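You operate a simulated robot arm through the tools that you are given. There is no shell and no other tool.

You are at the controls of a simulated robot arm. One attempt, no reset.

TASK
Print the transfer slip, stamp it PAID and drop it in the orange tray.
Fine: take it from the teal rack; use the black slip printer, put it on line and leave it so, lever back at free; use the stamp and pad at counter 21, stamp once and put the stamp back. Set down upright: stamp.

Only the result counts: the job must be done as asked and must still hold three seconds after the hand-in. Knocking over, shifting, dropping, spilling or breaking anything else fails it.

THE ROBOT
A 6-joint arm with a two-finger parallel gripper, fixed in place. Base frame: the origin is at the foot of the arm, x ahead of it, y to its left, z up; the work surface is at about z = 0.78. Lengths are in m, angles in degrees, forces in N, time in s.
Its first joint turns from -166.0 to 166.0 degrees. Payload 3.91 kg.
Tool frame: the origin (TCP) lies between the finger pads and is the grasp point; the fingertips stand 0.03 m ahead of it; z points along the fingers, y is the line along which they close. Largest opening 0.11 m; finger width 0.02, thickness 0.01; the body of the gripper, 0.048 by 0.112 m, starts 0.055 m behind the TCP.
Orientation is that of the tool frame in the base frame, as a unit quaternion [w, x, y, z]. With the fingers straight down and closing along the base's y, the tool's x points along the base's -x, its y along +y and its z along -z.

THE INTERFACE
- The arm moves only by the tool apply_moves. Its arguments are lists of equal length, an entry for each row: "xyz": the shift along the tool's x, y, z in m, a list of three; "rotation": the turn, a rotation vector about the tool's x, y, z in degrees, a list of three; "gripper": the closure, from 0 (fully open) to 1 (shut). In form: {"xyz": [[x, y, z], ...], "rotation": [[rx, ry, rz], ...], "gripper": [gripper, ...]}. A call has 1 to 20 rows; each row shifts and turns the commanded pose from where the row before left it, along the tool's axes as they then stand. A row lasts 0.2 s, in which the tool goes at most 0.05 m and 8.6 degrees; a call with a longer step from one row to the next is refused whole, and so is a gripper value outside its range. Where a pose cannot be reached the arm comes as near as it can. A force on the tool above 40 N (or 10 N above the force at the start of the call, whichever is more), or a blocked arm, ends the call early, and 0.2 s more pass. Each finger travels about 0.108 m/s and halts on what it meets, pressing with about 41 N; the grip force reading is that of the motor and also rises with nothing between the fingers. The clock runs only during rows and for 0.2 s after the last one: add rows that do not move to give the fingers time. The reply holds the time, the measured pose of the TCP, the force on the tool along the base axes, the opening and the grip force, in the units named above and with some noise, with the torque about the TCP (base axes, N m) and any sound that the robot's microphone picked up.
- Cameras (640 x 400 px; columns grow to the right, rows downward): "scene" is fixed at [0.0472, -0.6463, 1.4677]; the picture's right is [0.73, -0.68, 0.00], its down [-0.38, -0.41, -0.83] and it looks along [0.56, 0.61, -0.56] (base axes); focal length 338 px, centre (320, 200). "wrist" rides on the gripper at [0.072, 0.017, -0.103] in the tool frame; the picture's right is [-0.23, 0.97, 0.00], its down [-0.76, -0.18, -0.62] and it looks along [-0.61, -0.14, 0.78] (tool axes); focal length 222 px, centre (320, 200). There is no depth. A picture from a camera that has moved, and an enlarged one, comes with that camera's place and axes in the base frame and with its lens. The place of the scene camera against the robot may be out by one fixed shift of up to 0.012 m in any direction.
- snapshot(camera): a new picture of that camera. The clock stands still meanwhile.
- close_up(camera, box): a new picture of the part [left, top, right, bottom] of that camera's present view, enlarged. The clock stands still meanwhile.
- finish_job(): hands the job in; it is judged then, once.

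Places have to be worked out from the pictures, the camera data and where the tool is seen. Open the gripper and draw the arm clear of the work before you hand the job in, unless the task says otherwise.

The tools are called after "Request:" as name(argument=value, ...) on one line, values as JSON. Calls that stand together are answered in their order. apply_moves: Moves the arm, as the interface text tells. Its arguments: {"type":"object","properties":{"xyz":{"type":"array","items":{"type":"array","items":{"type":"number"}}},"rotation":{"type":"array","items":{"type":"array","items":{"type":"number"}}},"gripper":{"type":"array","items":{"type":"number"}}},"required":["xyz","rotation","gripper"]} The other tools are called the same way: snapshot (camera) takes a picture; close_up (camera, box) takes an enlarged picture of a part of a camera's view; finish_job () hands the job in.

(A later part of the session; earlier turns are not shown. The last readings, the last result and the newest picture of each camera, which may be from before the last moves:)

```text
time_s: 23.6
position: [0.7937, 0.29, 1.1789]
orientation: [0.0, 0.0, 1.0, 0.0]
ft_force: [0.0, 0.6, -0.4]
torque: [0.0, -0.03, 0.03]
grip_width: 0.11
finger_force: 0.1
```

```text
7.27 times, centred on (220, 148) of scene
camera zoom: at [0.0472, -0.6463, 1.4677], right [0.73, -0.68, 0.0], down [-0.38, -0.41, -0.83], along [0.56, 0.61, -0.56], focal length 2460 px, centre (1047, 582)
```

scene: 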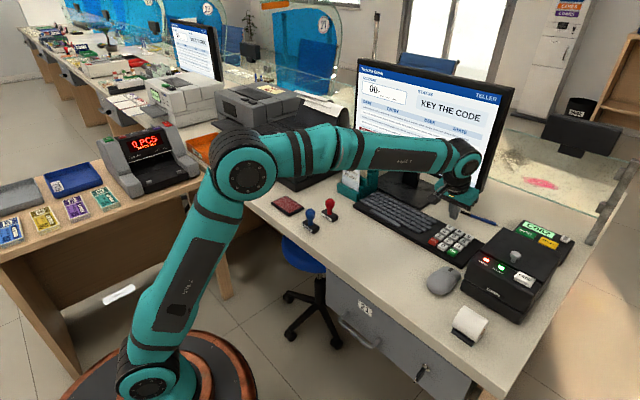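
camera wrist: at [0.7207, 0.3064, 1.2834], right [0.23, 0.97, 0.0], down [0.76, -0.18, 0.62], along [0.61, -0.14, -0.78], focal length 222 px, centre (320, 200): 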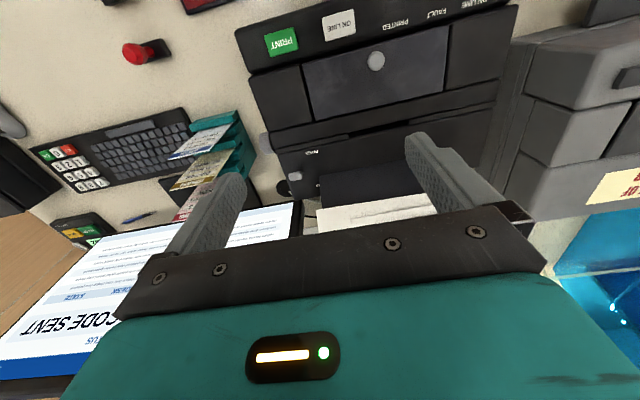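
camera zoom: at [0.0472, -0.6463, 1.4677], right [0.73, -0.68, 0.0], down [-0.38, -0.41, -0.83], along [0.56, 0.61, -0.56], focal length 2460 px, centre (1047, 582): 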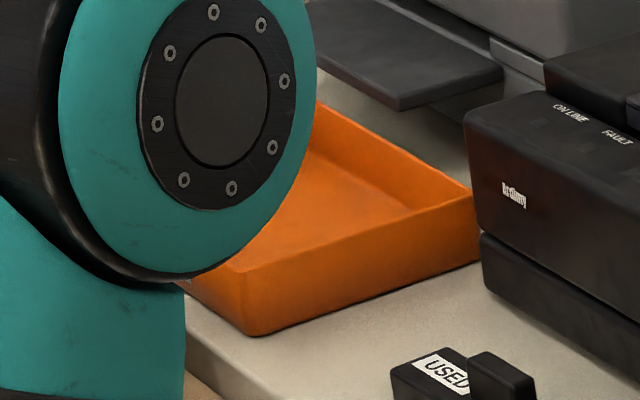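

From two views, the TRANSFER slip's top edge is at x ≈ 0.878, y ≈ 0.007…0.085 and z ≈ 0.972, with its neighbours 0.04 in front and behind. I'll move above the rack and yaw the gripper by 90° so that it closes along x.

Request:
apply_moves(xyz=[[-0.0013, -0.048, 0.0018], [-0.0013, -0.048, 0.0018], [-0.0013, -0.048, 0.0018], [-0.0013, -0.048, 0.0018], [-0.0013, -0.048, 0.0018], [0, 0, 0], [0, 0, 0], [0, 0, 0], [0, 0, 0], [0, 0, 0], [0, 0, 0], [0, 0, 0], [0, 0, 0], [0, 0, 0], [0, 0, 0], [0, 0, 0], [0, 0, 0]], rotation=[[0, 0, 0], [0, 0, 0], [0, 0, 0], [0, 0, 0], [0, 0, 0], [0, 0, 8.5], [0, 0, 8.5], [0, 0, 8.5], [0, 0, 8.5], [0, 0, 8.5], [0, 0, 8.5], [0, 0, 8.5], [0, 0, 8.5], [0, 0, 8.5], [0, 0, 8.5], [0, 0, 5], [0, 0, 0]], gripper=[0, 0, 0, 0, 0, 0, 0, 0, 0, 0, 0, 0, 0, 0, 0, 0, 0])

Request:
snapshot(camera="wrist")

Request:
snapshot(camera="scene")

```text
time_s: 27.2
position: [0.8022, 0.0516, 1.1702]
orientation: [0.0, 0.707, 0.707, 0.0]
ft_force: [0.2, 0.4, -0.6]
torque: [-0.04, 0.01, 0.01]
grip_width: 0.1098
finger_force: 0.1
```

```text
taken
camera wrist: at [0.8194, 0.1245, 1.2736], right [0.97, -0.23, 0.0], down [-0.18, -0.76, 0.62], along [-0.14, -0.61, -0.78], focal length 222 px, centre (320, 200)
```

wrist: 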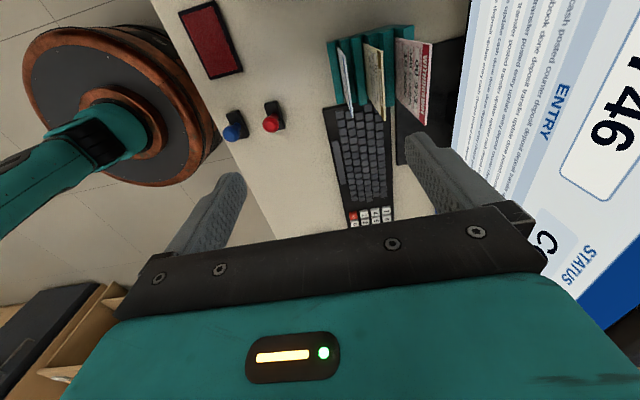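

```text
taken
```

scene: 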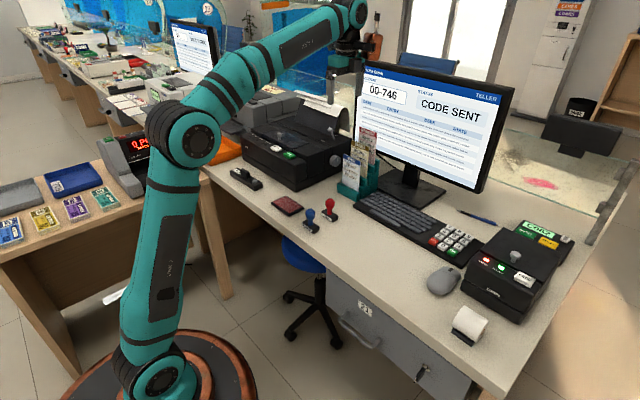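

The yaw worked. I'll enlarge the slips in this view to measure their spacing and position.

Request:
close_up(camera="wrist", box=[310, 15, 460, 135])

```text
3.33 times, centred on (385, 75) of wrist
camera zoom: at [0.8194, 0.1245, 1.2736], right [0.97, -0.23, 0.0], down [-0.18, -0.76, 0.62], along [-0.14, -0.61, -0.78], focal length 740 px, centre (103, 617)
```

zoom: 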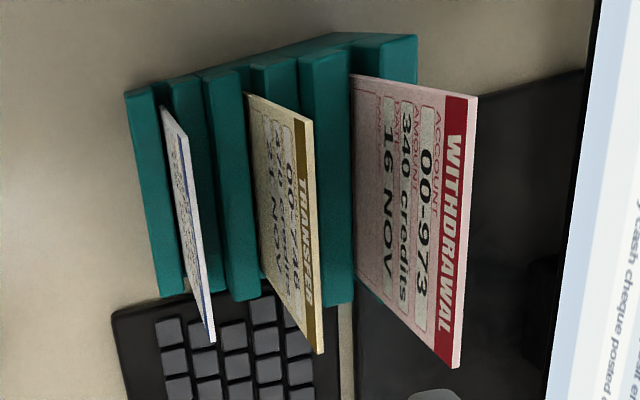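

The slip lies at x ≈ 0.881, y centre 0.044, with 0.041 spacing to its neighbours. I'll close to about 34 mm and move to a point above it, with the tips still above every slip.

Request:
apply_moves(xyz=[[0, 0, 0], [0, 0, 0], [-0.0025, 0.0263, 0.038], [-0.0025, 0.0263, 0.038], [-0.0025, 0.0263, 0.038], [0, 0, 0]], rotation=[[0, 0, 0], [0, 0, 0], [0, 0, 0], [0, 0, 0], [0, 0, 0], [0, 0, 0]], gripper=[0.69, 0.69, 0.69, 0.69, 0.69, 0.69])

Request:
close_up(camera="wrist", box=[220, 50, 460, 230])

Request:
close_up(camera="scene", box=[320, 60, 420, 190])

```text
time_s: 28.6
position: [0.8836, 0.0471, 1.0542]
orientation: [0.0, 0.707, 0.707, 0.0]
ft_force: [0.0, 0.3, 0.7]
torque: [-0.01, -0.01, -0.02]
grip_width: 0.0342
finger_force: 0.2
```

```text
2.22 times, centred on (340, 140) of wrist
camera zoom: at [0.8998, 0.1194, 1.1582], right [0.97, -0.23, 0.0], down [-0.18, -0.76, 0.62], along [-0.14, -0.61, -0.78], focal length 494 px, centre (276, 333)
```

zoom: 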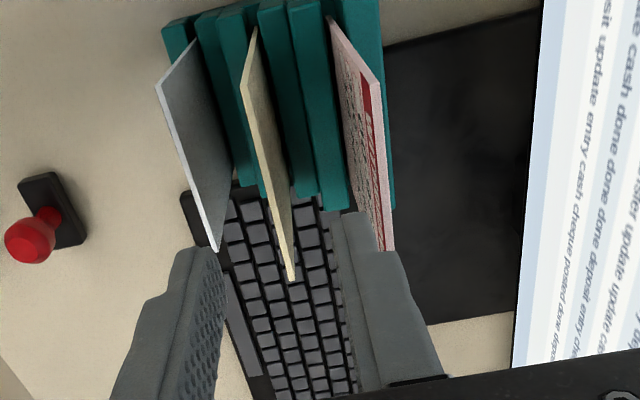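

```text
3.08 times, centred on (370, 125) of scene
camera zoom: at [0.0472, -0.6463, 1.4677], right [0.73, -0.68, 0.0], down [-0.38, -0.41, -0.83], along [0.56, 0.61, -0.56], focal length 1041 px, centre (166, 431)
```

zoom: 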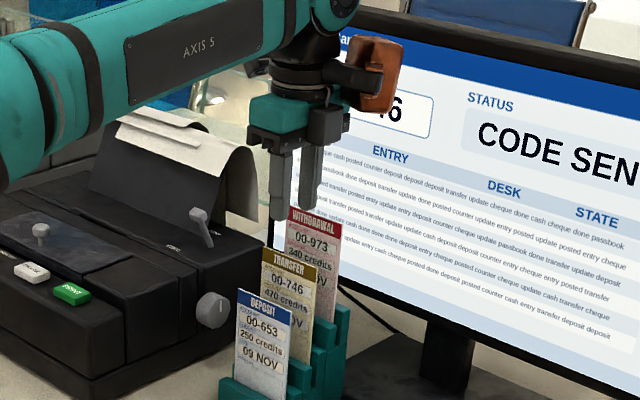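

The fingers straddle the TRANSFER slip (x ≈ 0.8805, top z ≈ 0.975) and the rear finger clears the WITHDRAWAL slip. I'll centre, descend to TCP z ≈ 0.97 and check before closing.

Request:
apply_moves(xyz=[[-0.004, -0.003, 0], [0, 0, 0.021], [0, 0, 0.021], [0, 0, 0.021], [0, 0, 0.0205], [0, 0, 0]], rotation=[[0, 0, 0], [0, 0, 0], [0, 0, 0], [0, 0, 0], [0, 0, 0], [0, 0, 0]], gripper=[0.69, 0.69, 0.69, 0.69, 0.69, 0.69])

Request:
close_up(camera="wrist", box=[220, 50, 460, 230])

Request:
close_up(camera="scene", box=[330, 90, 410, 190])

```text
time_s: 30.0
position: [0.8771, 0.0398, 0.9702]
orientation: [0.0, 0.707, 0.707, -0.001]
ft_force: [0.2, -0.3, 0.5]
torque: [-0.05, -0.01, 0.02]
grip_width: 0.0343
finger_force: 0.1
```

```text
2.22 times, centred on (340, 140) of wrist
camera zoom: at [0.8941, 0.1126, 1.0744], right [0.97, -0.23, 0.0], down [-0.18, -0.76, 0.62], along [-0.14, -0.61, -0.78], focal length 494 px, centre (276, 333)
```

zoom: 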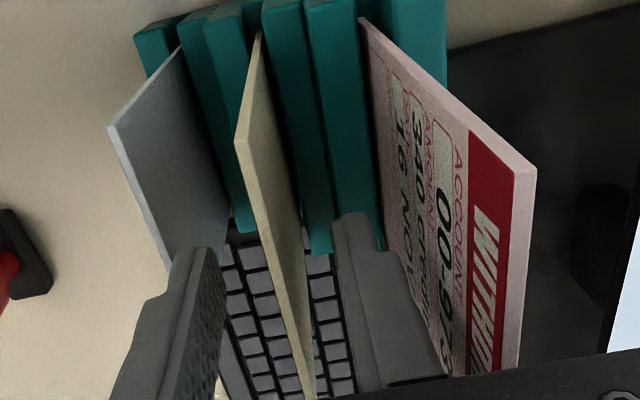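

```text
4.00 times, centred on (370, 140) of scene
camera zoom: at [0.0472, -0.6463, 1.4677], right [0.73, -0.68, 0.0], down [-0.38, -0.41, -0.83], along [0.56, 0.61, -0.56], focal length 1353 px, centre (120, 440)
```

zoom: 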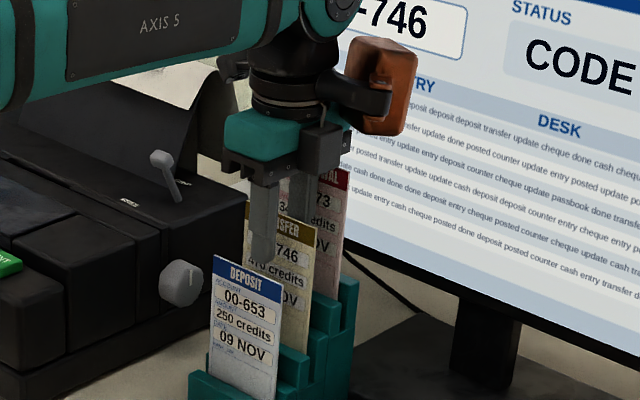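

The fingers straddle the slip properly and no contact force shows. I'll shift 2 mm to centre and close.

Request:
apply_moves(xyz=[[0.002, 0.002, 0], [0, 0, 0], [0, 0, 0], [0, 0, 0]], rotation=[[0, 0, 0], [0, 0, 0], [0, 0, 0], [0, 0, 0]], gripper=[0.69, 1, 1, 1])

Request:
close_up(camera="wrist", box=[220, 50, 460, 230])

```text
time_s: 31.0
position: [0.8803, 0.042, 0.9728]
orientation: [0.0, 0.706, 0.708, 0.0]
ft_force: [-0.5, 0.2, 0.3]
torque: [-0.01, 0.02, -0.03]
grip_width: 0.0014
finger_force: 41.3
```

```text
2.22 times, centred on (340, 140) of wrist
camera zoom: at [0.8965, 0.115, 1.075], right [0.97, -0.23, 0.0], down [-0.18, -0.76, 0.62], along [-0.14, -0.61, -0.78], focal length 494 px, centre (276, 333)
```

zoom: 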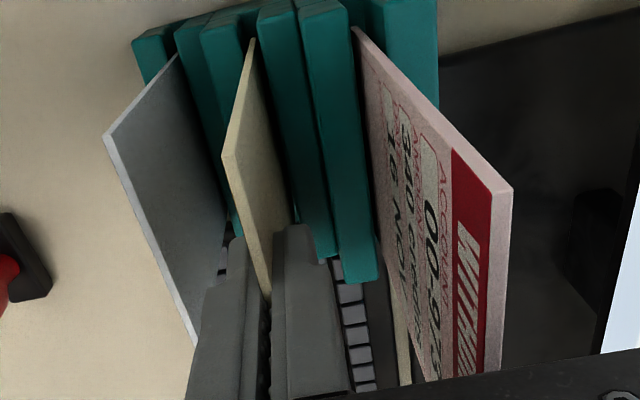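

The slip is gripped (1.4 mm thick). I'll lift straight up by 0.2 m and inspect.

Request:
apply_moves(xyz=[[0, 0, -0.02], [0, 0, -0.03], [0, 0, -0.04], [0, 0, -0.04], [0, 0, -0.04], [0, 0, -0.03], [0, 0, 0]], rotation=[[0, 0, 0], [0, 0, 0], [0, 0, 0], [0, 0, 0], [0, 0, 0], [0, 0, 0], [0, 0, 0]], gripper=[1, 1, 1, 1, 1, 1, 1])

Request:
snapshot(camera="wrist")

Request:
close_up(camera="scene", box=[300, 20, 440, 200])

```text
time_s: 32.6
position: [0.8767, 0.0448, 1.172]
orientation: [0.001, 0.707, 0.707, 0.001]
ft_force: [0.0, 0.4, -0.3]
torque: [0.0, -0.02, -0.01]
grip_width: 0.0012
finger_force: 41.6
```

```text
taken
camera wrist: at [0.8945, 0.1173, 1.2761], right [0.97, -0.23, 0.0], down [-0.18, -0.76, 0.62], along [-0.14, -0.61, -0.78], focal length 222 px, centre (320, 200)
```

wrist: 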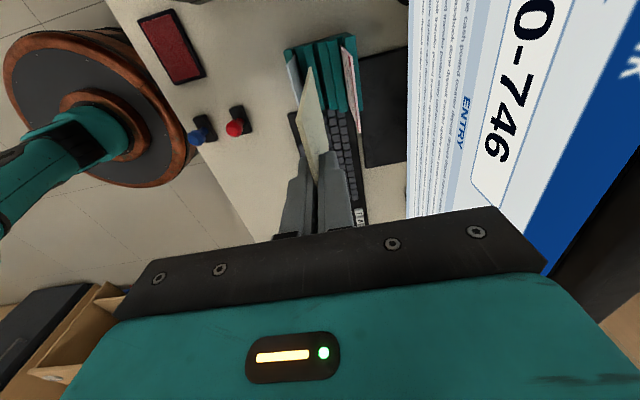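

```text
2.22 times, centred on (370, 110) of scene
camera zoom: at [0.0472, -0.6463, 1.4677], right [0.73, -0.68, 0.0], down [-0.38, -0.41, -0.83], along [0.56, 0.61, -0.56], focal length 752 px, centre (209, 400)
```

zoom: 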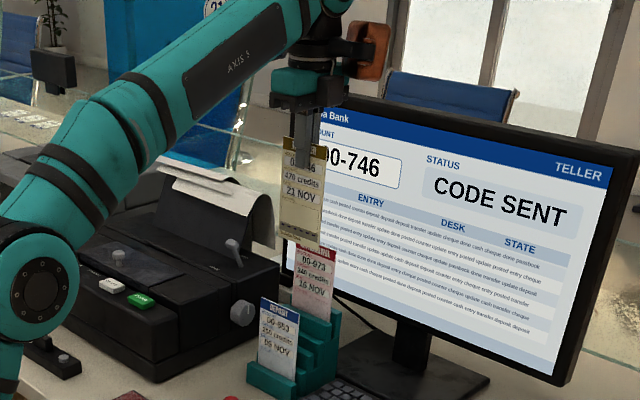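

The TRANSFER slip is held by its top edge and is about 0.08 × 0.14 m. The slot works out at x ≈ 0.885, y 0.319–0.420, z ≈ 0.909, so I'll carry the slip over it.

Request:
apply_moves(xyz=[[0.0406, 0.001, 0], [0.0406, 0.001, 0], [0.0406, 0.001, 0], [0.0406, 0.001, 0], [0.0406, 0.001, 0], [0.0406, 0.001, 0], [0.0406, 0.001, 0], [0.0406, 0.001, 0], [0, 0, 0.03], [0, 0, 0.03], [0, 0, 0]], rotation=[[0, 0, 0], [0, 0, 0], [0, 0, 0], [0, 0, 0], [0, 0, 0], [0, 0, 0], [0, 0, 0], [0, 0, 0], [0, 0, 0], [0, 0, 0], [0, 0, 0]], gripper=[1, 1, 1, 1, 1, 1, 1, 1, 1, 1, 1])

Request:
snapshot(camera="wrist")

Request:
close_up(camera="wrist", box=[220, 50, 460, 230])

Request:
close_up(camera="scene", box=[220, 20, 380, 190])

```text
time_s: 35.0
position: [0.8629, 0.3607, 1.0842]
orientation: [0.0, 0.707, 0.707, 0.0]
ft_force: [-0.8, 0.4, -1.3]
torque: [0.0, 0.02, -0.02]
grip_width: 0.0013
finger_force: 39.8
out of reach, approached as far as the arm can: row 5, 6, 7, 8
```

```text
taken
camera wrist: at [0.8809, 0.4324, 1.1884], right [0.97, -0.23, 0.0], down [-0.18, -0.76, 0.62], along [-0.14, -0.61, -0.78], focal length 222 px, centre (320, 200)
```

wrist: 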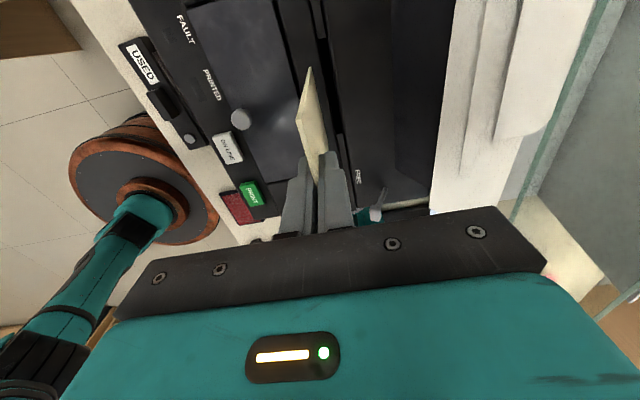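

```text
2.22 times, centred on (340, 140) of wrist
camera zoom: at [0.8809, 0.4324, 1.1884], right [0.97, -0.23, 0.0], down [-0.18, -0.76, 0.62], along [-0.14, -0.61, -0.78], focal length 494 px, centre (276, 333)
```

zoom: 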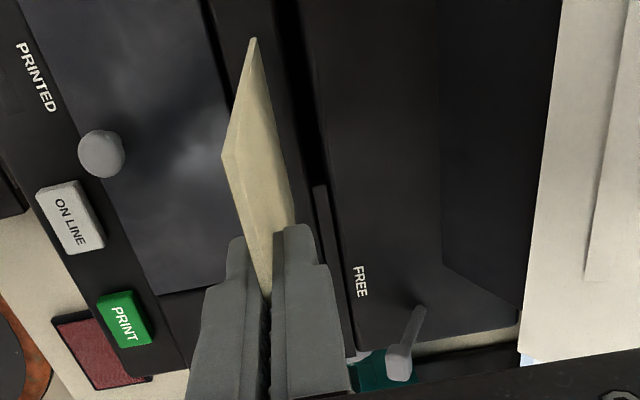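

```text
2.35 times, centred on (300, 105) of scene
camera zoom: at [0.0472, -0.6463, 1.4677], right [0.73, -0.68, 0.0], down [-0.38, -0.41, -0.83], along [0.56, 0.61, -0.56], focal length 796 px, centre (367, 424)
```

zoom: 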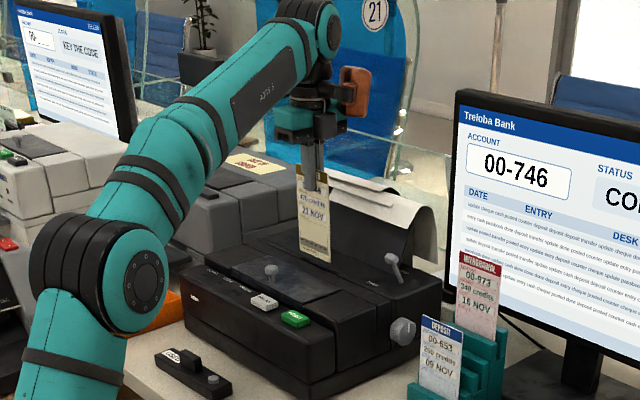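

The tool reached its limit slightly short of the slot, at radius 0.935; lower down it should reach farther. I'll zoom in on the slot area first.

Request:
close_up(camera="wrist", box=[290, 0, 410, 150])

Request:
close_up(camera="scene", box=[270, 70, 350, 150])

```text
2.67 times, centred on (350, 75) of wrist
camera zoom: at [0.8809, 0.4324, 1.1884], right [0.97, -0.23, 0.0], down [-0.18, -0.76, 0.62], along [-0.14, -0.61, -0.78], focal length 592 px, centre (240, 533)
```

zoom: 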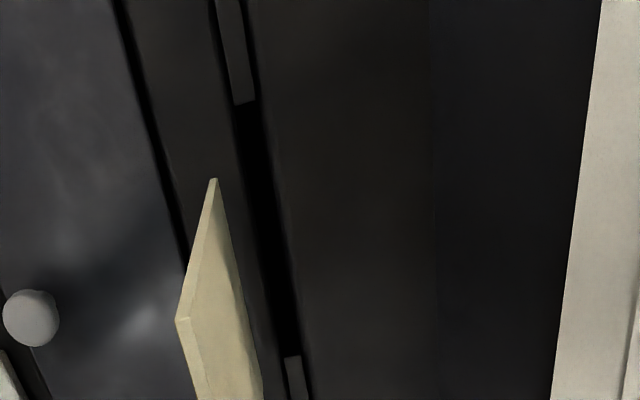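

```text
5.00 times, centred on (310, 110) of scene
camera zoom: at [0.0472, -0.6463, 1.4677], right [0.73, -0.68, 0.0], down [-0.38, -0.41, -0.83], along [0.56, 0.61, -0.56], focal length 1691 px, centre (370, 650)
```

zoom: 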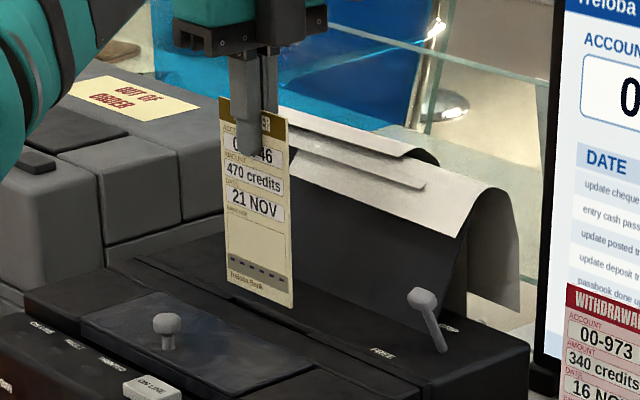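

The slot is at x ≈ 0.881, y 0.317–0.419, and the slip's lower edge is at x ≈ 0.865. I'll shift +16 mm in x, +3 mm in y and lower 26 mm, which leaves the slip just above the slot.

Request:
apply_moves(xyz=[[0, 0, 0.013], [0, 0, 0.013], [0.0015, 0.008, 0], [0.0015, 0.0085, 0], [0, 0, 0]], rotation=[[0, 0, 0], [0, 0, 0], [0, 0, 0], [0, 0, 0], [0, 0, 0]], gripper=[1, 1, 1, 1, 1])

Request:
close_up(camera="wrist", box=[290, 0, 410, 150])

Request:
close_up(camera="scene", box=[270, 70, 350, 150])

```text
time_s: 36.2
position: [0.8812, 0.3623, 1.0595]
orientation: [0.0, 0.707, 0.707, 0.0]
ft_force: [0.0, 0.2, -0.9]
torque: [0.03, 0.0, 0.0]
grip_width: 0.0012
finger_force: 41.1
```

```text
2.67 times, centred on (350, 75) of wrist
camera zoom: at [0.8979, 0.4339, 1.1625], right [0.97, -0.23, 0.0], down [-0.18, -0.76, 0.62], along [-0.14, -0.61, -0.78], focal length 592 px, centre (240, 533)
```

zoom: 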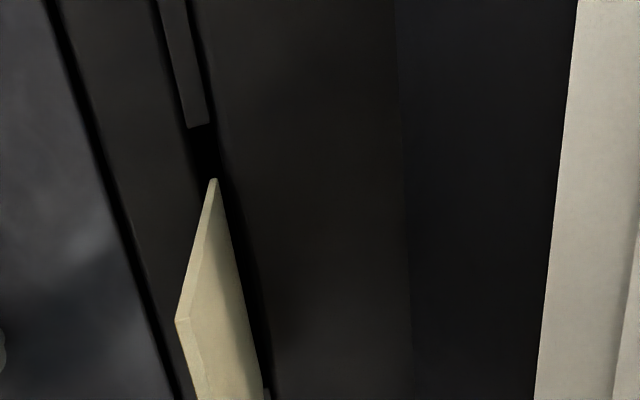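

```text
5.00 times, centred on (310, 110) of scene
camera zoom: at [0.0472, -0.6463, 1.4677], right [0.73, -0.68, 0.0], down [-0.38, -0.41, -0.83], along [0.56, 0.61, -0.56], focal length 1691 px, centre (370, 650)
```

zoom: 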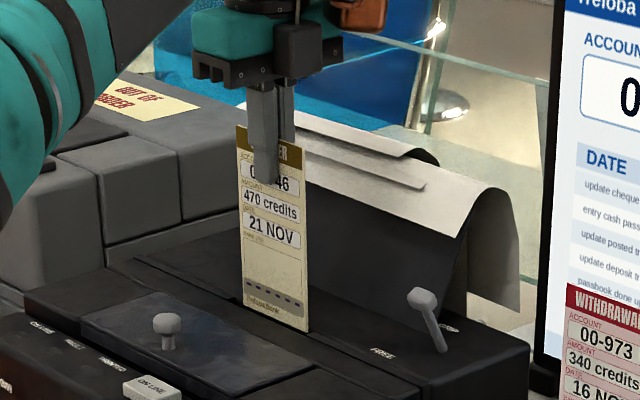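

The slip's lower edge is aligned with the slot to within about 1 mm in x. I'll shift 3 mm in y and lower gently into the slot, checking force.

Request:
apply_moves(xyz=[[0.003, 0, 0], [0, 0, 0.006], [0, 0, 0.006], [0, 0, 0.006], [0, 0, 0.006], [0, 0, 0]], rotation=[[0, 0, 0], [0, 0, 0], [0, 0, 0], [0, 0, 0], [0, 0, 0], [0, 0, 0]], gripper=[1, 1, 1, 1, 1, 1])

Request:
close_up(camera="wrist", box=[290, 0, 410, 150])

Request:
close_up(camera="scene", box=[270, 70, 350, 150])

```text
time_s: 37.6
position: [0.8808, 0.3637, 1.0356]
orientation: [-0.001, 0.707, 0.707, 0.0]
ft_force: [0.1, -0.6, -0.5]
torque: [-0.02, -0.01, 0.01]
grip_width: 0.0013
finger_force: 41.2
```

```text
2.67 times, centred on (350, 75) of wrist
camera zoom: at [0.8982, 0.4365, 1.139], right [0.97, -0.23, 0.0], down [-0.18, -0.76, 0.62], along [-0.14, -0.61, -0.78], focal length 592 px, centre (240, 533)
```

zoom: 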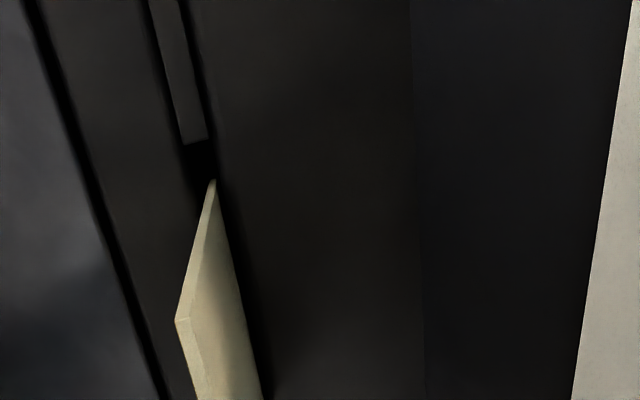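

```text
5.00 times, centred on (310, 110) of scene
camera zoom: at [0.0472, -0.6463, 1.4677], right [0.73, -0.68, 0.0], down [-0.38, -0.41, -0.83], along [0.56, 0.61, -0.56], focal length 1691 px, centre (370, 650)
```

zoom: 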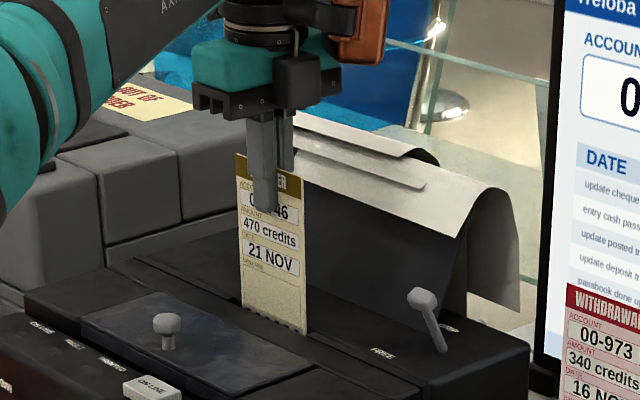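

The lower edge has entered the slot with no force. I'll continue down in small steps.

Request:
apply_moves(xyz=[[0, 0, 0.005], [0, 0, 0.005], [0, 0, 0.005], [0, 0, 0]], rotation=[[0, 0, 0], [0, 0, 0], [0, 0, 0], [0, 0, 0]], gripper=[1, 1, 1, 1])

Request:
close_up(camera="scene", box=[270, 70, 350, 150])

```text
time_s: 38.6
position: [0.8821, 0.3636, 1.0203]
orientation: [0.0, 0.707, 0.707, -0.001]
ft_force: [0.7, 0.7, -0.1]
torque: [0.03, -0.02, 0.0]
grip_width: 0.0013
finger_force: 41.0
```

```text
5.00 times, centred on (310, 110) of scene
camera zoom: at [0.0472, -0.6463, 1.4677], right [0.73, -0.68, 0.0], down [-0.38, -0.41, -0.83], along [0.56, 0.61, -0.56], focal length 1691 px, centre (370, 650)
```

zoom: 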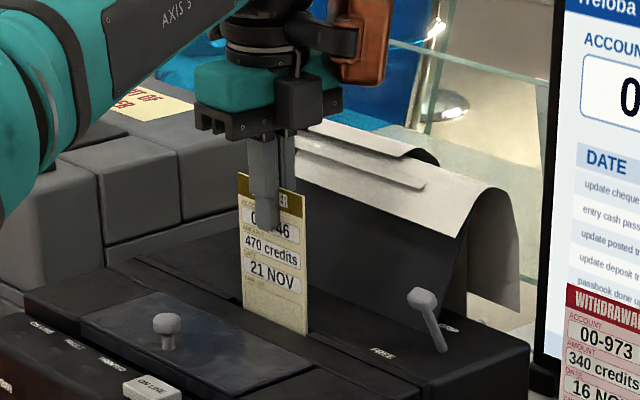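

No resistance yet; I'll continue inserting.

Request:
apply_moves(xyz=[[0, 0, 0.005], [0, 0, 0.005], [0, 0, 0.005], [0, 0, 0]], rotation=[[0, 0, 0], [0, 0, 0], [0, 0, 0], [0, 0, 0]], gripper=[1, 1, 1, 1])

Request:
close_up(camera="scene", box=[270, 70, 350, 150])

```text
time_s: 39.6
position: [0.88, 0.363, 1.0062]
orientation: [0.0, 0.707, 0.707, 0.0]
ft_force: [0.4, 0.4, -0.4]
torque: [0.03, -0.02, -0.01]
grip_width: 0.0015
finger_force: 40.5
```

```text
5.00 times, centred on (310, 110) of scene
camera zoom: at [0.0472, -0.6463, 1.4677], right [0.73, -0.68, 0.0], down [-0.38, -0.41, -0.83], along [0.56, 0.61, -0.56], focal length 1691 px, centre (370, 650)
```

zoom: 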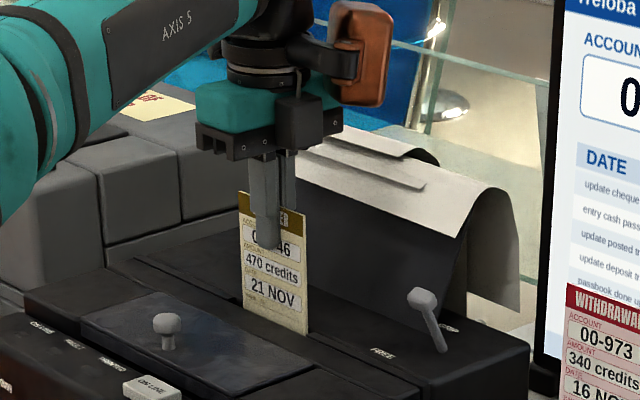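

Still free. I'll continue down.

Request:
apply_moves(xyz=[[0, 0, 0.004], [0, 0, 0.004], [0, 0, 0.004], [0, 0, 0]], rotation=[[0, 0, 0], [0, 0, 0], [0, 0, 0], [0, 0, 0]], gripper=[1, 1, 1, 1])

Request:
close_up(camera="scene", box=[270, 70, 350, 150])

```text
time_s: 40.6
position: [0.8823, 0.3635, 0.9927]
orientation: [0.0, 0.707, 0.707, 0.001]
ft_force: [-0.4, -0.2, -0.5]
torque: [0.01, 0.01, 0.0]
grip_width: 0.0013
finger_force: 41.0
```

```text
5.00 times, centred on (310, 110) of scene
camera zoom: at [0.0472, -0.6463, 1.4677], right [0.73, -0.68, 0.0], down [-0.38, -0.41, -0.83], along [0.56, 0.61, -0.56], focal length 1691 px, centre (370, 650)
```

zoom: 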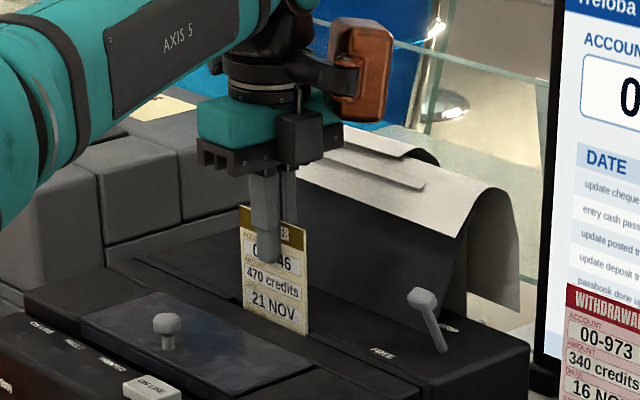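

Still no contact. I'll go on in 4 mm steps.

Request:
apply_moves(xyz=[[0, 0, 0.004], [0, 0, 0.004], [0, 0, 0.004], [0, 0, 0]], rotation=[[0, 0, 0], [0, 0, 0], [0, 0, 0], [0, 0, 0]], gripper=[1, 1, 1, 1])

Request:
close_up(camera="scene", box=[270, 70, 350, 150])

```text
time_s: 41.6
position: [0.883, 0.3642, 0.9802]
orientation: [0.0, 0.707, 0.707, 0.0]
ft_force: [-0.4, -0.4, 0.0]
torque: [-0.01, 0.03, 0.02]
grip_width: 0.0012
finger_force: 41.0
```

```text
5.00 times, centred on (310, 110) of scene
camera zoom: at [0.0472, -0.6463, 1.4677], right [0.73, -0.68, 0.0], down [-0.38, -0.41, -0.83], along [0.56, 0.61, -0.56], focal length 1691 px, centre (370, 650)
```

zoom: 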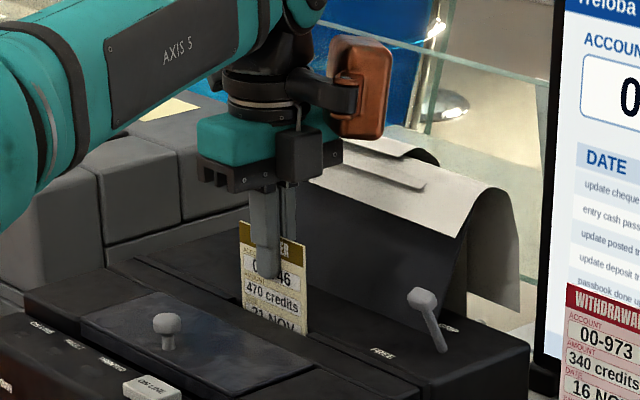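

Still free. I'll continue, keeping the fingertips above the printer top.

Request:
apply_moves(xyz=[[0, 0, 0.004], [0, 0, 0.004], [0, 0, 0.004], [0, 0, 0]], rotation=[[0, 0, 0], [0, 0, 0], [0, 0, 0], [0, 0, 0]], gripper=[1, 1, 1, 1])

Request:
close_up(camera="scene", box=[270, 70, 350, 150])

Request:
snapshot(camera="wrist")

```text
time_s: 42.6
position: [0.8815, 0.3647, 0.9711]
orientation: [0.001, 0.707, 0.708, 0.002]
ft_force: [2.0, 1.6, 37.7]
torque: [0.05, -0.32, 0.03]
grip_width: 0.0016
finger_force: 41.1
```

```text
5.00 times, centred on (310, 110) of scene
camera zoom: at [0.0472, -0.6463, 1.4677], right [0.73, -0.68, 0.0], down [-0.38, -0.41, -0.83], along [0.56, 0.61, -0.56], focal length 1691 px, centre (370, 650)
```

zoom: 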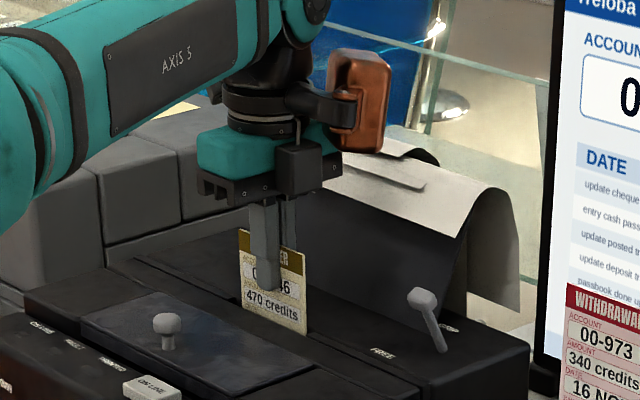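

```text
taken
camera wrist: at [0.8977, 0.4361, 1.074], right [0.97, -0.23, 0.0], down [-0.18, -0.76, 0.62], along [-0.14, -0.61, -0.78], focal length 222 px, centre (320, 200)
```

wrist: 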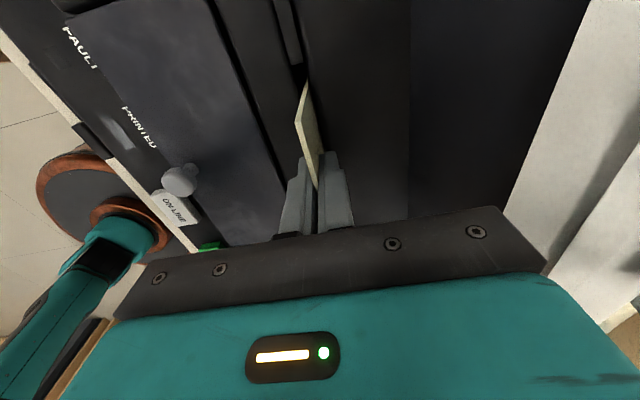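

The slip has bottomed out in the slot (38 N at TCP z 0.971). I'll relieve the load by 3 mm, open the fingers to release, and rise clear.

Request:
apply_moves(xyz=[[0, 0, -0.003], [0, 0, 0], [0, 0, 0], [0, 0, 0], [0, 0, -0.02], [0, 0, -0.03], [0, 0, -0.03], [0, 0, 0]], rotation=[[0, 0, 0], [0, 0, 0], [0, 0, 0], [0, 0, 0], [0, 0, 0], [0, 0, 0], [0, 0, 0], [0, 0, 0]], gripper=[1, 0.65, 0.65, 0.65, 0.65, 0.65, 0.65, 0.65])

Request:
close_up(camera="scene", box=[250, 70, 370, 190])

Request:
snapshot(camera="wrist")

```text
time_s: 44.4
position: [0.8829, 0.3644, 1.0526]
orientation: [0.0, 0.707, 0.707, 0.001]
ft_force: [0.1, -0.1, -0.3]
torque: [-0.02, 0.02, -0.04]
grip_width: 0.0387
finger_force: 0.0
```

```text
3.33 times, centred on (310, 130) of scene
camera zoom: at [0.0472, -0.6463, 1.4677], right [0.73, -0.68, 0.0], down [-0.38, -0.41, -0.83], along [0.56, 0.61, -0.56], focal length 1127 px, centre (353, 433)
```

zoom: 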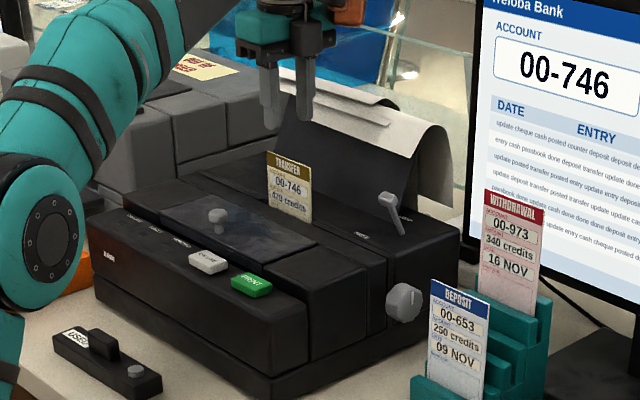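

```text
taken
camera wrist: at [0.9001, 0.4358, 1.1566], right [0.97, -0.23, 0.0], down [-0.18, -0.76, 0.62], along [-0.14, -0.61, -0.78], focal length 222 px, centre (320, 200)
```

wrist: 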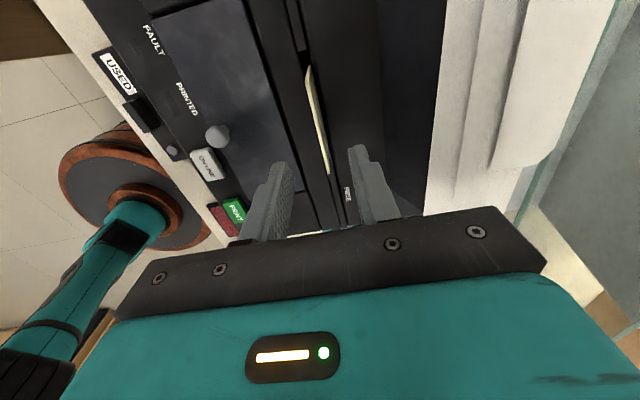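

The slip stands in the slot by itself. The lever knob triangulates to about (0.906, 0.221, 0.969), so I'll back off, yaw to 0, close the fingers and tilt, ready to push the lever towards +x (GRIP).

Request:
apply_moves(xyz=[[0, -0.03, -0.01], [0, -0.035, -0.01], [0, -0.035, 0], [0, 0, 0], [0, 0, 0], [0, 0, 0], [0, 0, 0], [0, 0, 0], [0, 0, 0], [0, 0, 0], [0, 0, 0], [0, 0, 0], [0, 0, 0], [0, 0, 0], [0, 0, 0], [0, 0, 0], [0, 0, 0]], rotation=[[0, 0, 0], [0, 0, 0], [0, 0, 0], [0, 0, -8.5], [0, 0, -8.5], [0, 0, -8.5], [0, 0, -8.5], [0, 0, -8.5], [0, 0, -8.5], [0, 0, -8.5], [0, 0, -8.5], [0, 0, -8.5], [0, 0, -8.5], [0, 0, -5], [0, -8.5, 0], [0, -8.5, 0], [0, 0, 0]], gripper=[0.65, 0.65, 0.65, 1, 1, 1, 1, 1, 1, 1, 1, 1, 1, 1, 1, 1, 1])

Request:
snapshot(camera="wrist")

Request:
close_up(camera="scene", box=[250, 60, 370, 180])

```text
time_s: 48.0
position: [0.782, 0.3653, 1.0714]
orientation: [0.148, 0.0, 0.989, 0.0]
ft_force: [-0.7, -0.4, -0.5]
torque: [0.01, 0.01, 0.04]
grip_width: 0.0002
finger_force: 37.3
```

```text
taken
camera wrist: at [0.6821, 0.381, 1.1492], right [0.22, 0.97, 0.07], down [0.55, -0.18, 0.82], along [0.81, -0.14, -0.57], focal length 222 px, centre (320, 200)
```

wrist: 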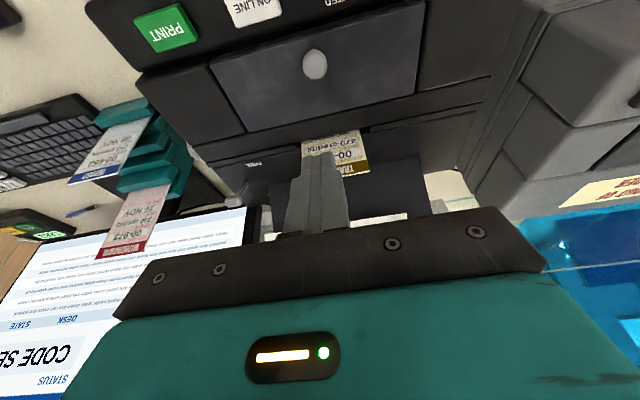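

```text
3.33 times, centred on (310, 120) of scene
camera zoom: at [0.0472, -0.6463, 1.4677], right [0.73, -0.68, 0.0], down [-0.38, -0.41, -0.83], along [0.56, 0.61, -0.56], focal length 1127 px, centre (353, 467)
```

zoom: 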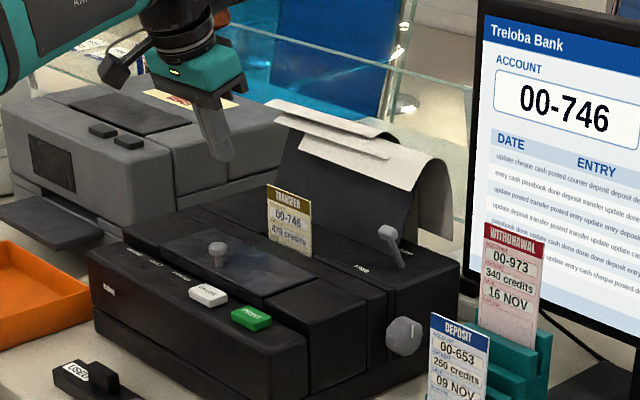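

Next I'll move over to the lever's y, in front of and above its knob.

Request:
apply_moves(xyz=[[-0.0165, -0.036, 0.0129], [-0.0165, -0.036, 0.0129], [-0.0165, -0.036, 0.0129], [-0.0165, -0.036, 0.0129], [0, 0, 0]], rotation=[[0, 0, 0], [0, 0, 0], [0, 0, 0], [0, 0, 0], [0, 0, 0]], gripper=[1, 1, 1, 1, 1])

Request:
close_up(camera="wrist", box=[220, 60, 460, 230])

Request:
close_up(camera="scene", box=[300, 70, 380, 150])

```text
time_s: 49.2
position: [0.8588, 0.2172, 1.0425]
orientation: [0.148, 0.0, 0.989, 0.0]
ft_force: [-0.4, -0.1, -0.3]
torque: [0.02, 0.02, 0.01]
grip_width: 0.0002
finger_force: 37.3
```

```text
2.35 times, centred on (340, 145) of wrist
camera zoom: at [0.7607, 0.2341, 1.1208], right [0.22, 0.97, 0.07], down [0.55, -0.18, 0.82], along [0.81, -0.14, -0.57], focal length 523 px, centre (273, 329)
```

zoom: 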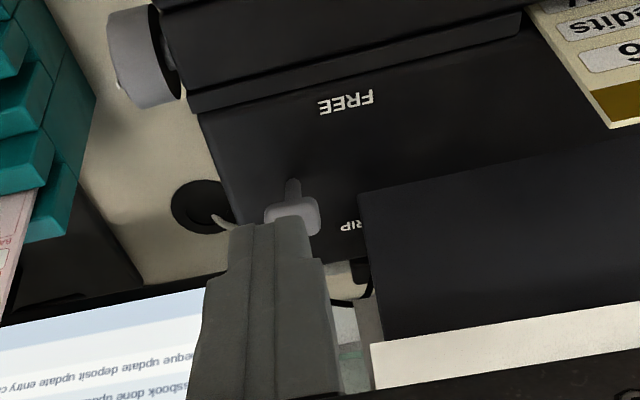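

```text
5.00 times, centred on (340, 110) of scene
camera zoom: at [0.0472, -0.6463, 1.4677], right [0.73, -0.68, 0.0], down [-0.38, -0.41, -0.83], along [0.56, 0.61, -0.56], focal length 1691 px, centre (220, 650)
```

zoom: 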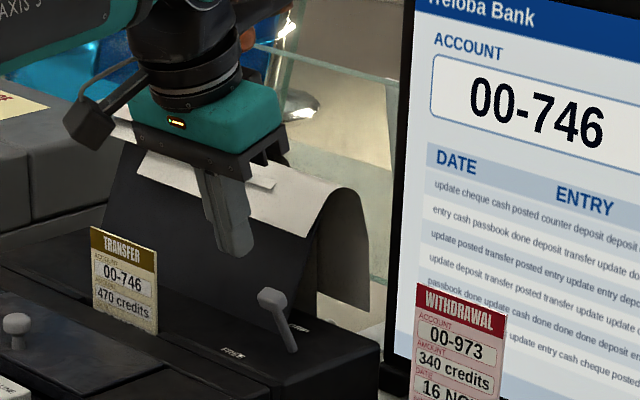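

The knob is at about (0.903, 0.220, 0.969) and the lever foot at x ≈ 0.934. I'll lower the closed fingers in front of the lever.

Request:
apply_moves(xyz=[[0.007, 0.003, 0.0229], [0.007, 0, 0.0229], [0.007, 0, 0.0229], [0, 0, 0]], rotation=[[0, 0, 0], [0, 0, 0], [0, 0, 0], [0, 0, 0]], gripper=[1, 1, 1, 1])

Request:
close_up(camera="scene", box=[300, 70, 380, 150])

Request:
close_up(camera="wrist", box=[220, 60, 460, 230])

```text
time_s: 50.2
position: [0.8601, 0.2226, 0.9694]
orientation: [0.147, 0.0, 0.989, 0.0]
ft_force: [0.0, -0.6, 0.2]
torque: [0.03, 0.02, -0.02]
grip_width: 0.0
finger_force: 38.1
```

```text
5.00 times, centred on (340, 110) of scene
camera zoom: at [0.0472, -0.6463, 1.4677], right [0.73, -0.68, 0.0], down [-0.38, -0.41, -0.83], along [0.56, 0.61, -0.56], focal length 1691 px, centre (220, 650)
```

zoom: 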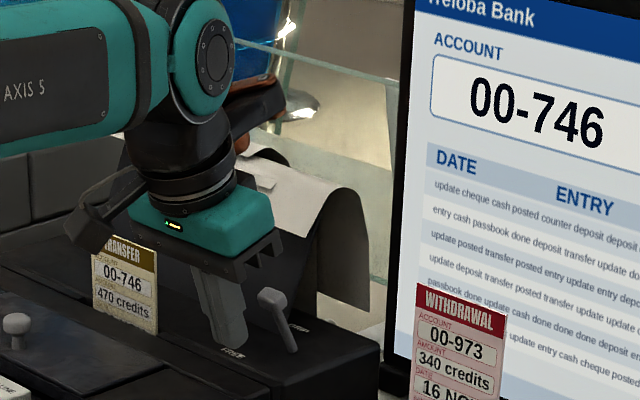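

```text
2.35 times, centred on (340, 145) of wrist
camera zoom: at [0.7606, 0.2387, 1.0475], right [0.22, 0.97, 0.07], down [0.55, -0.18, 0.82], along [0.81, -0.14, -0.57], focal length 523 px, centre (273, 329)
```

zoom: 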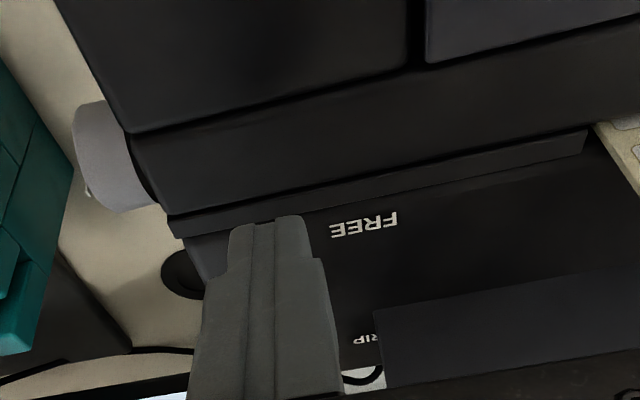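

The fingers are just in front of the lever at the right height. I'll push in +x in small steps, checking force and picture.

Request:
apply_moves(xyz=[[-0.0076, 0, 0.0023], [-0.0076, 0, 0.0023], [-0.0076, 0, 0.0023], [-0.0076, 0, 0.0023], [-0.0076, 0, 0.0023], [0, 0, 0]], rotation=[[0, 0, 0], [0, 0, 0], [0, 0, 0], [0, 0, 0], [0, 0, 0], [0, 0, 0]], gripper=[1, 1, 1, 1, 1, 1])

Request:
close_up(camera="scene", box=[300, 70, 380, 150])

```text
time_s: 51.6
position: [0.9004, 0.2222, 0.9686]
orientation: [0.147, 0.0, 0.989, -0.001]
ft_force: [-0.3, -0.2, -0.5]
torque: [0.03, 0.02, -0.04]
grip_width: 0.0002
finger_force: 37.3
```

```text
5.00 times, centred on (340, 110) of scene
camera zoom: at [0.0472, -0.6463, 1.4677], right [0.73, -0.68, 0.0], down [-0.38, -0.41, -0.83], along [0.56, 0.61, -0.56], focal length 1691 px, centre (220, 650)
```

zoom: 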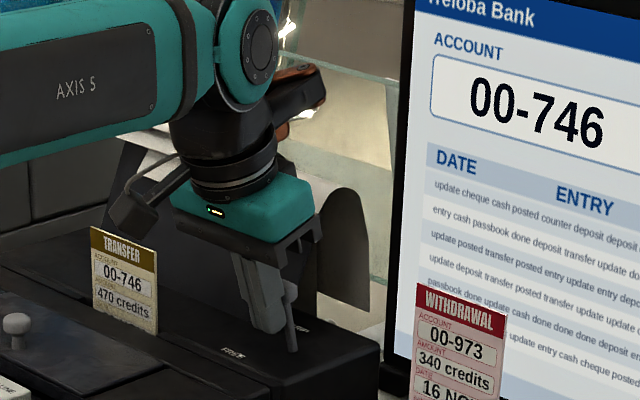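

The knob has started moving with the fingers at negligible force. I'll keep pushing.

Request:
apply_moves(xyz=[[-0.0057, 0, 0.0018], [-0.0057, 0, 0.0018], [-0.0057, 0, 0.0018], [-0.0057, 0, 0.0018], [0, 0, 0]], rotation=[[0, 0, 0], [0, 0, 0], [0, 0, 0], [0, 0, 0], [0, 0, 0]], gripper=[1, 1, 1, 1, 1])

Request:
close_up(camera="scene", box=[300, 70, 380, 150])

Request:
close_up(camera="wrist", box=[220, 60, 460, 230])

```text
time_s: 52.8
position: [0.9229, 0.2236, 0.9711]
orientation: [0.147, 0.0, 0.989, 0.0]
ft_force: [-7.1, 0.2, 4.8]
torque: [0.03, 0.11, -0.01]
grip_width: 0.0
finger_force: 37.6
```

```text
5.00 times, centred on (340, 110) of scene
camera zoom: at [0.0472, -0.6463, 1.4677], right [0.73, -0.68, 0.0], down [-0.38, -0.41, -0.83], along [0.56, 0.61, -0.56], focal length 1691 px, centre (220, 650)
```

zoom: 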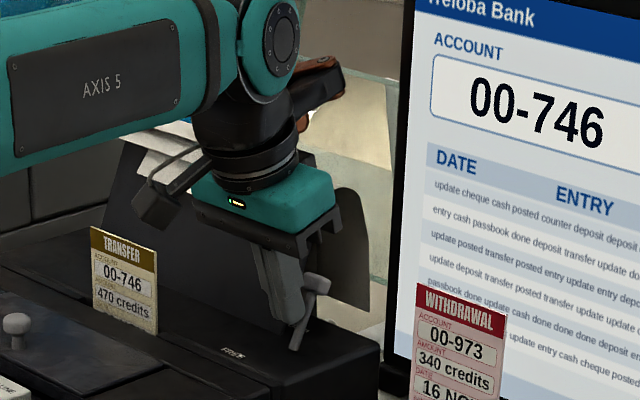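

```text
2.35 times, centred on (340, 145) of wrist
camera zoom: at [0.8236, 0.2406, 1.0486], right [0.22, 0.97, 0.07], down [0.55, -0.18, 0.82], along [0.81, -0.14, -0.57], focal length 523 px, centre (273, 329)
```

zoom: 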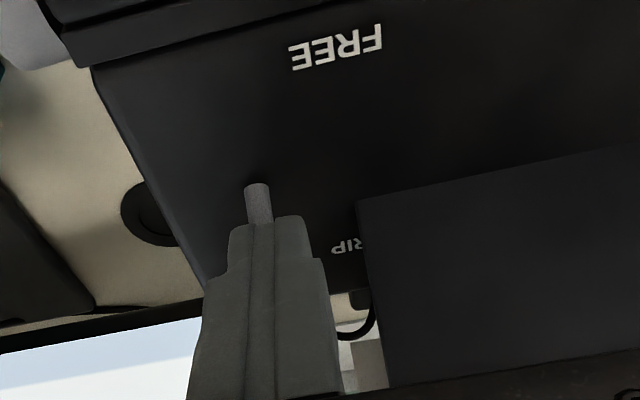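

The lever now leans toward GRIP with 7 N of resistance but no click yet. I'll push a few mm more, carefully.

Request:
apply_moves(xyz=[[-0.0029, 0, 0.0009], [-0.0029, 0, 0.0009], [0, 0, 0]], rotation=[[0, 0, 0], [0, 0, 0], [0, 0, 0]], gripper=[1, 1, 1])

Request:
close_up(camera="scene", box=[300, 70, 380, 150])

```text
time_s: 53.4
position: [0.9244, 0.2253, 0.9707]
orientation: [0.146, -0.001, 0.989, 0.001]
ft_force: [-26.2, 3.8, 5.7]
torque: [0.04, 0.61, -0.06]
grip_width: 0.0
finger_force: 38.4
stopped in row 2: the force on the tool passed its limit at 45 N (the readings are from after the stop); the commanded pose is now the measured one
```

```text
5.00 times, centred on (340, 110) of scene
camera zoom: at [0.0472, -0.6463, 1.4677], right [0.73, -0.68, 0.0], down [-0.38, -0.41, -0.83], along [0.56, 0.61, -0.56], focal length 1691 px, centre (220, 650)
```

zoom: 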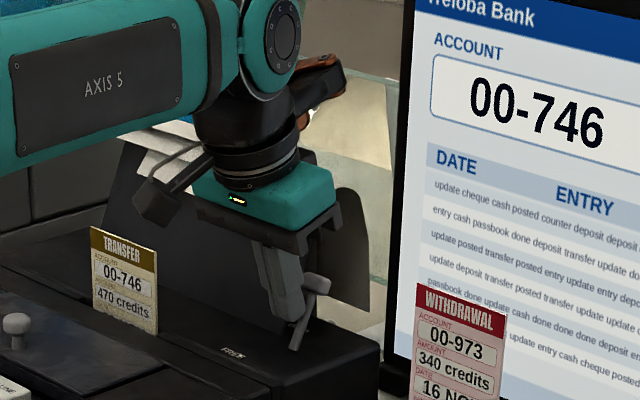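

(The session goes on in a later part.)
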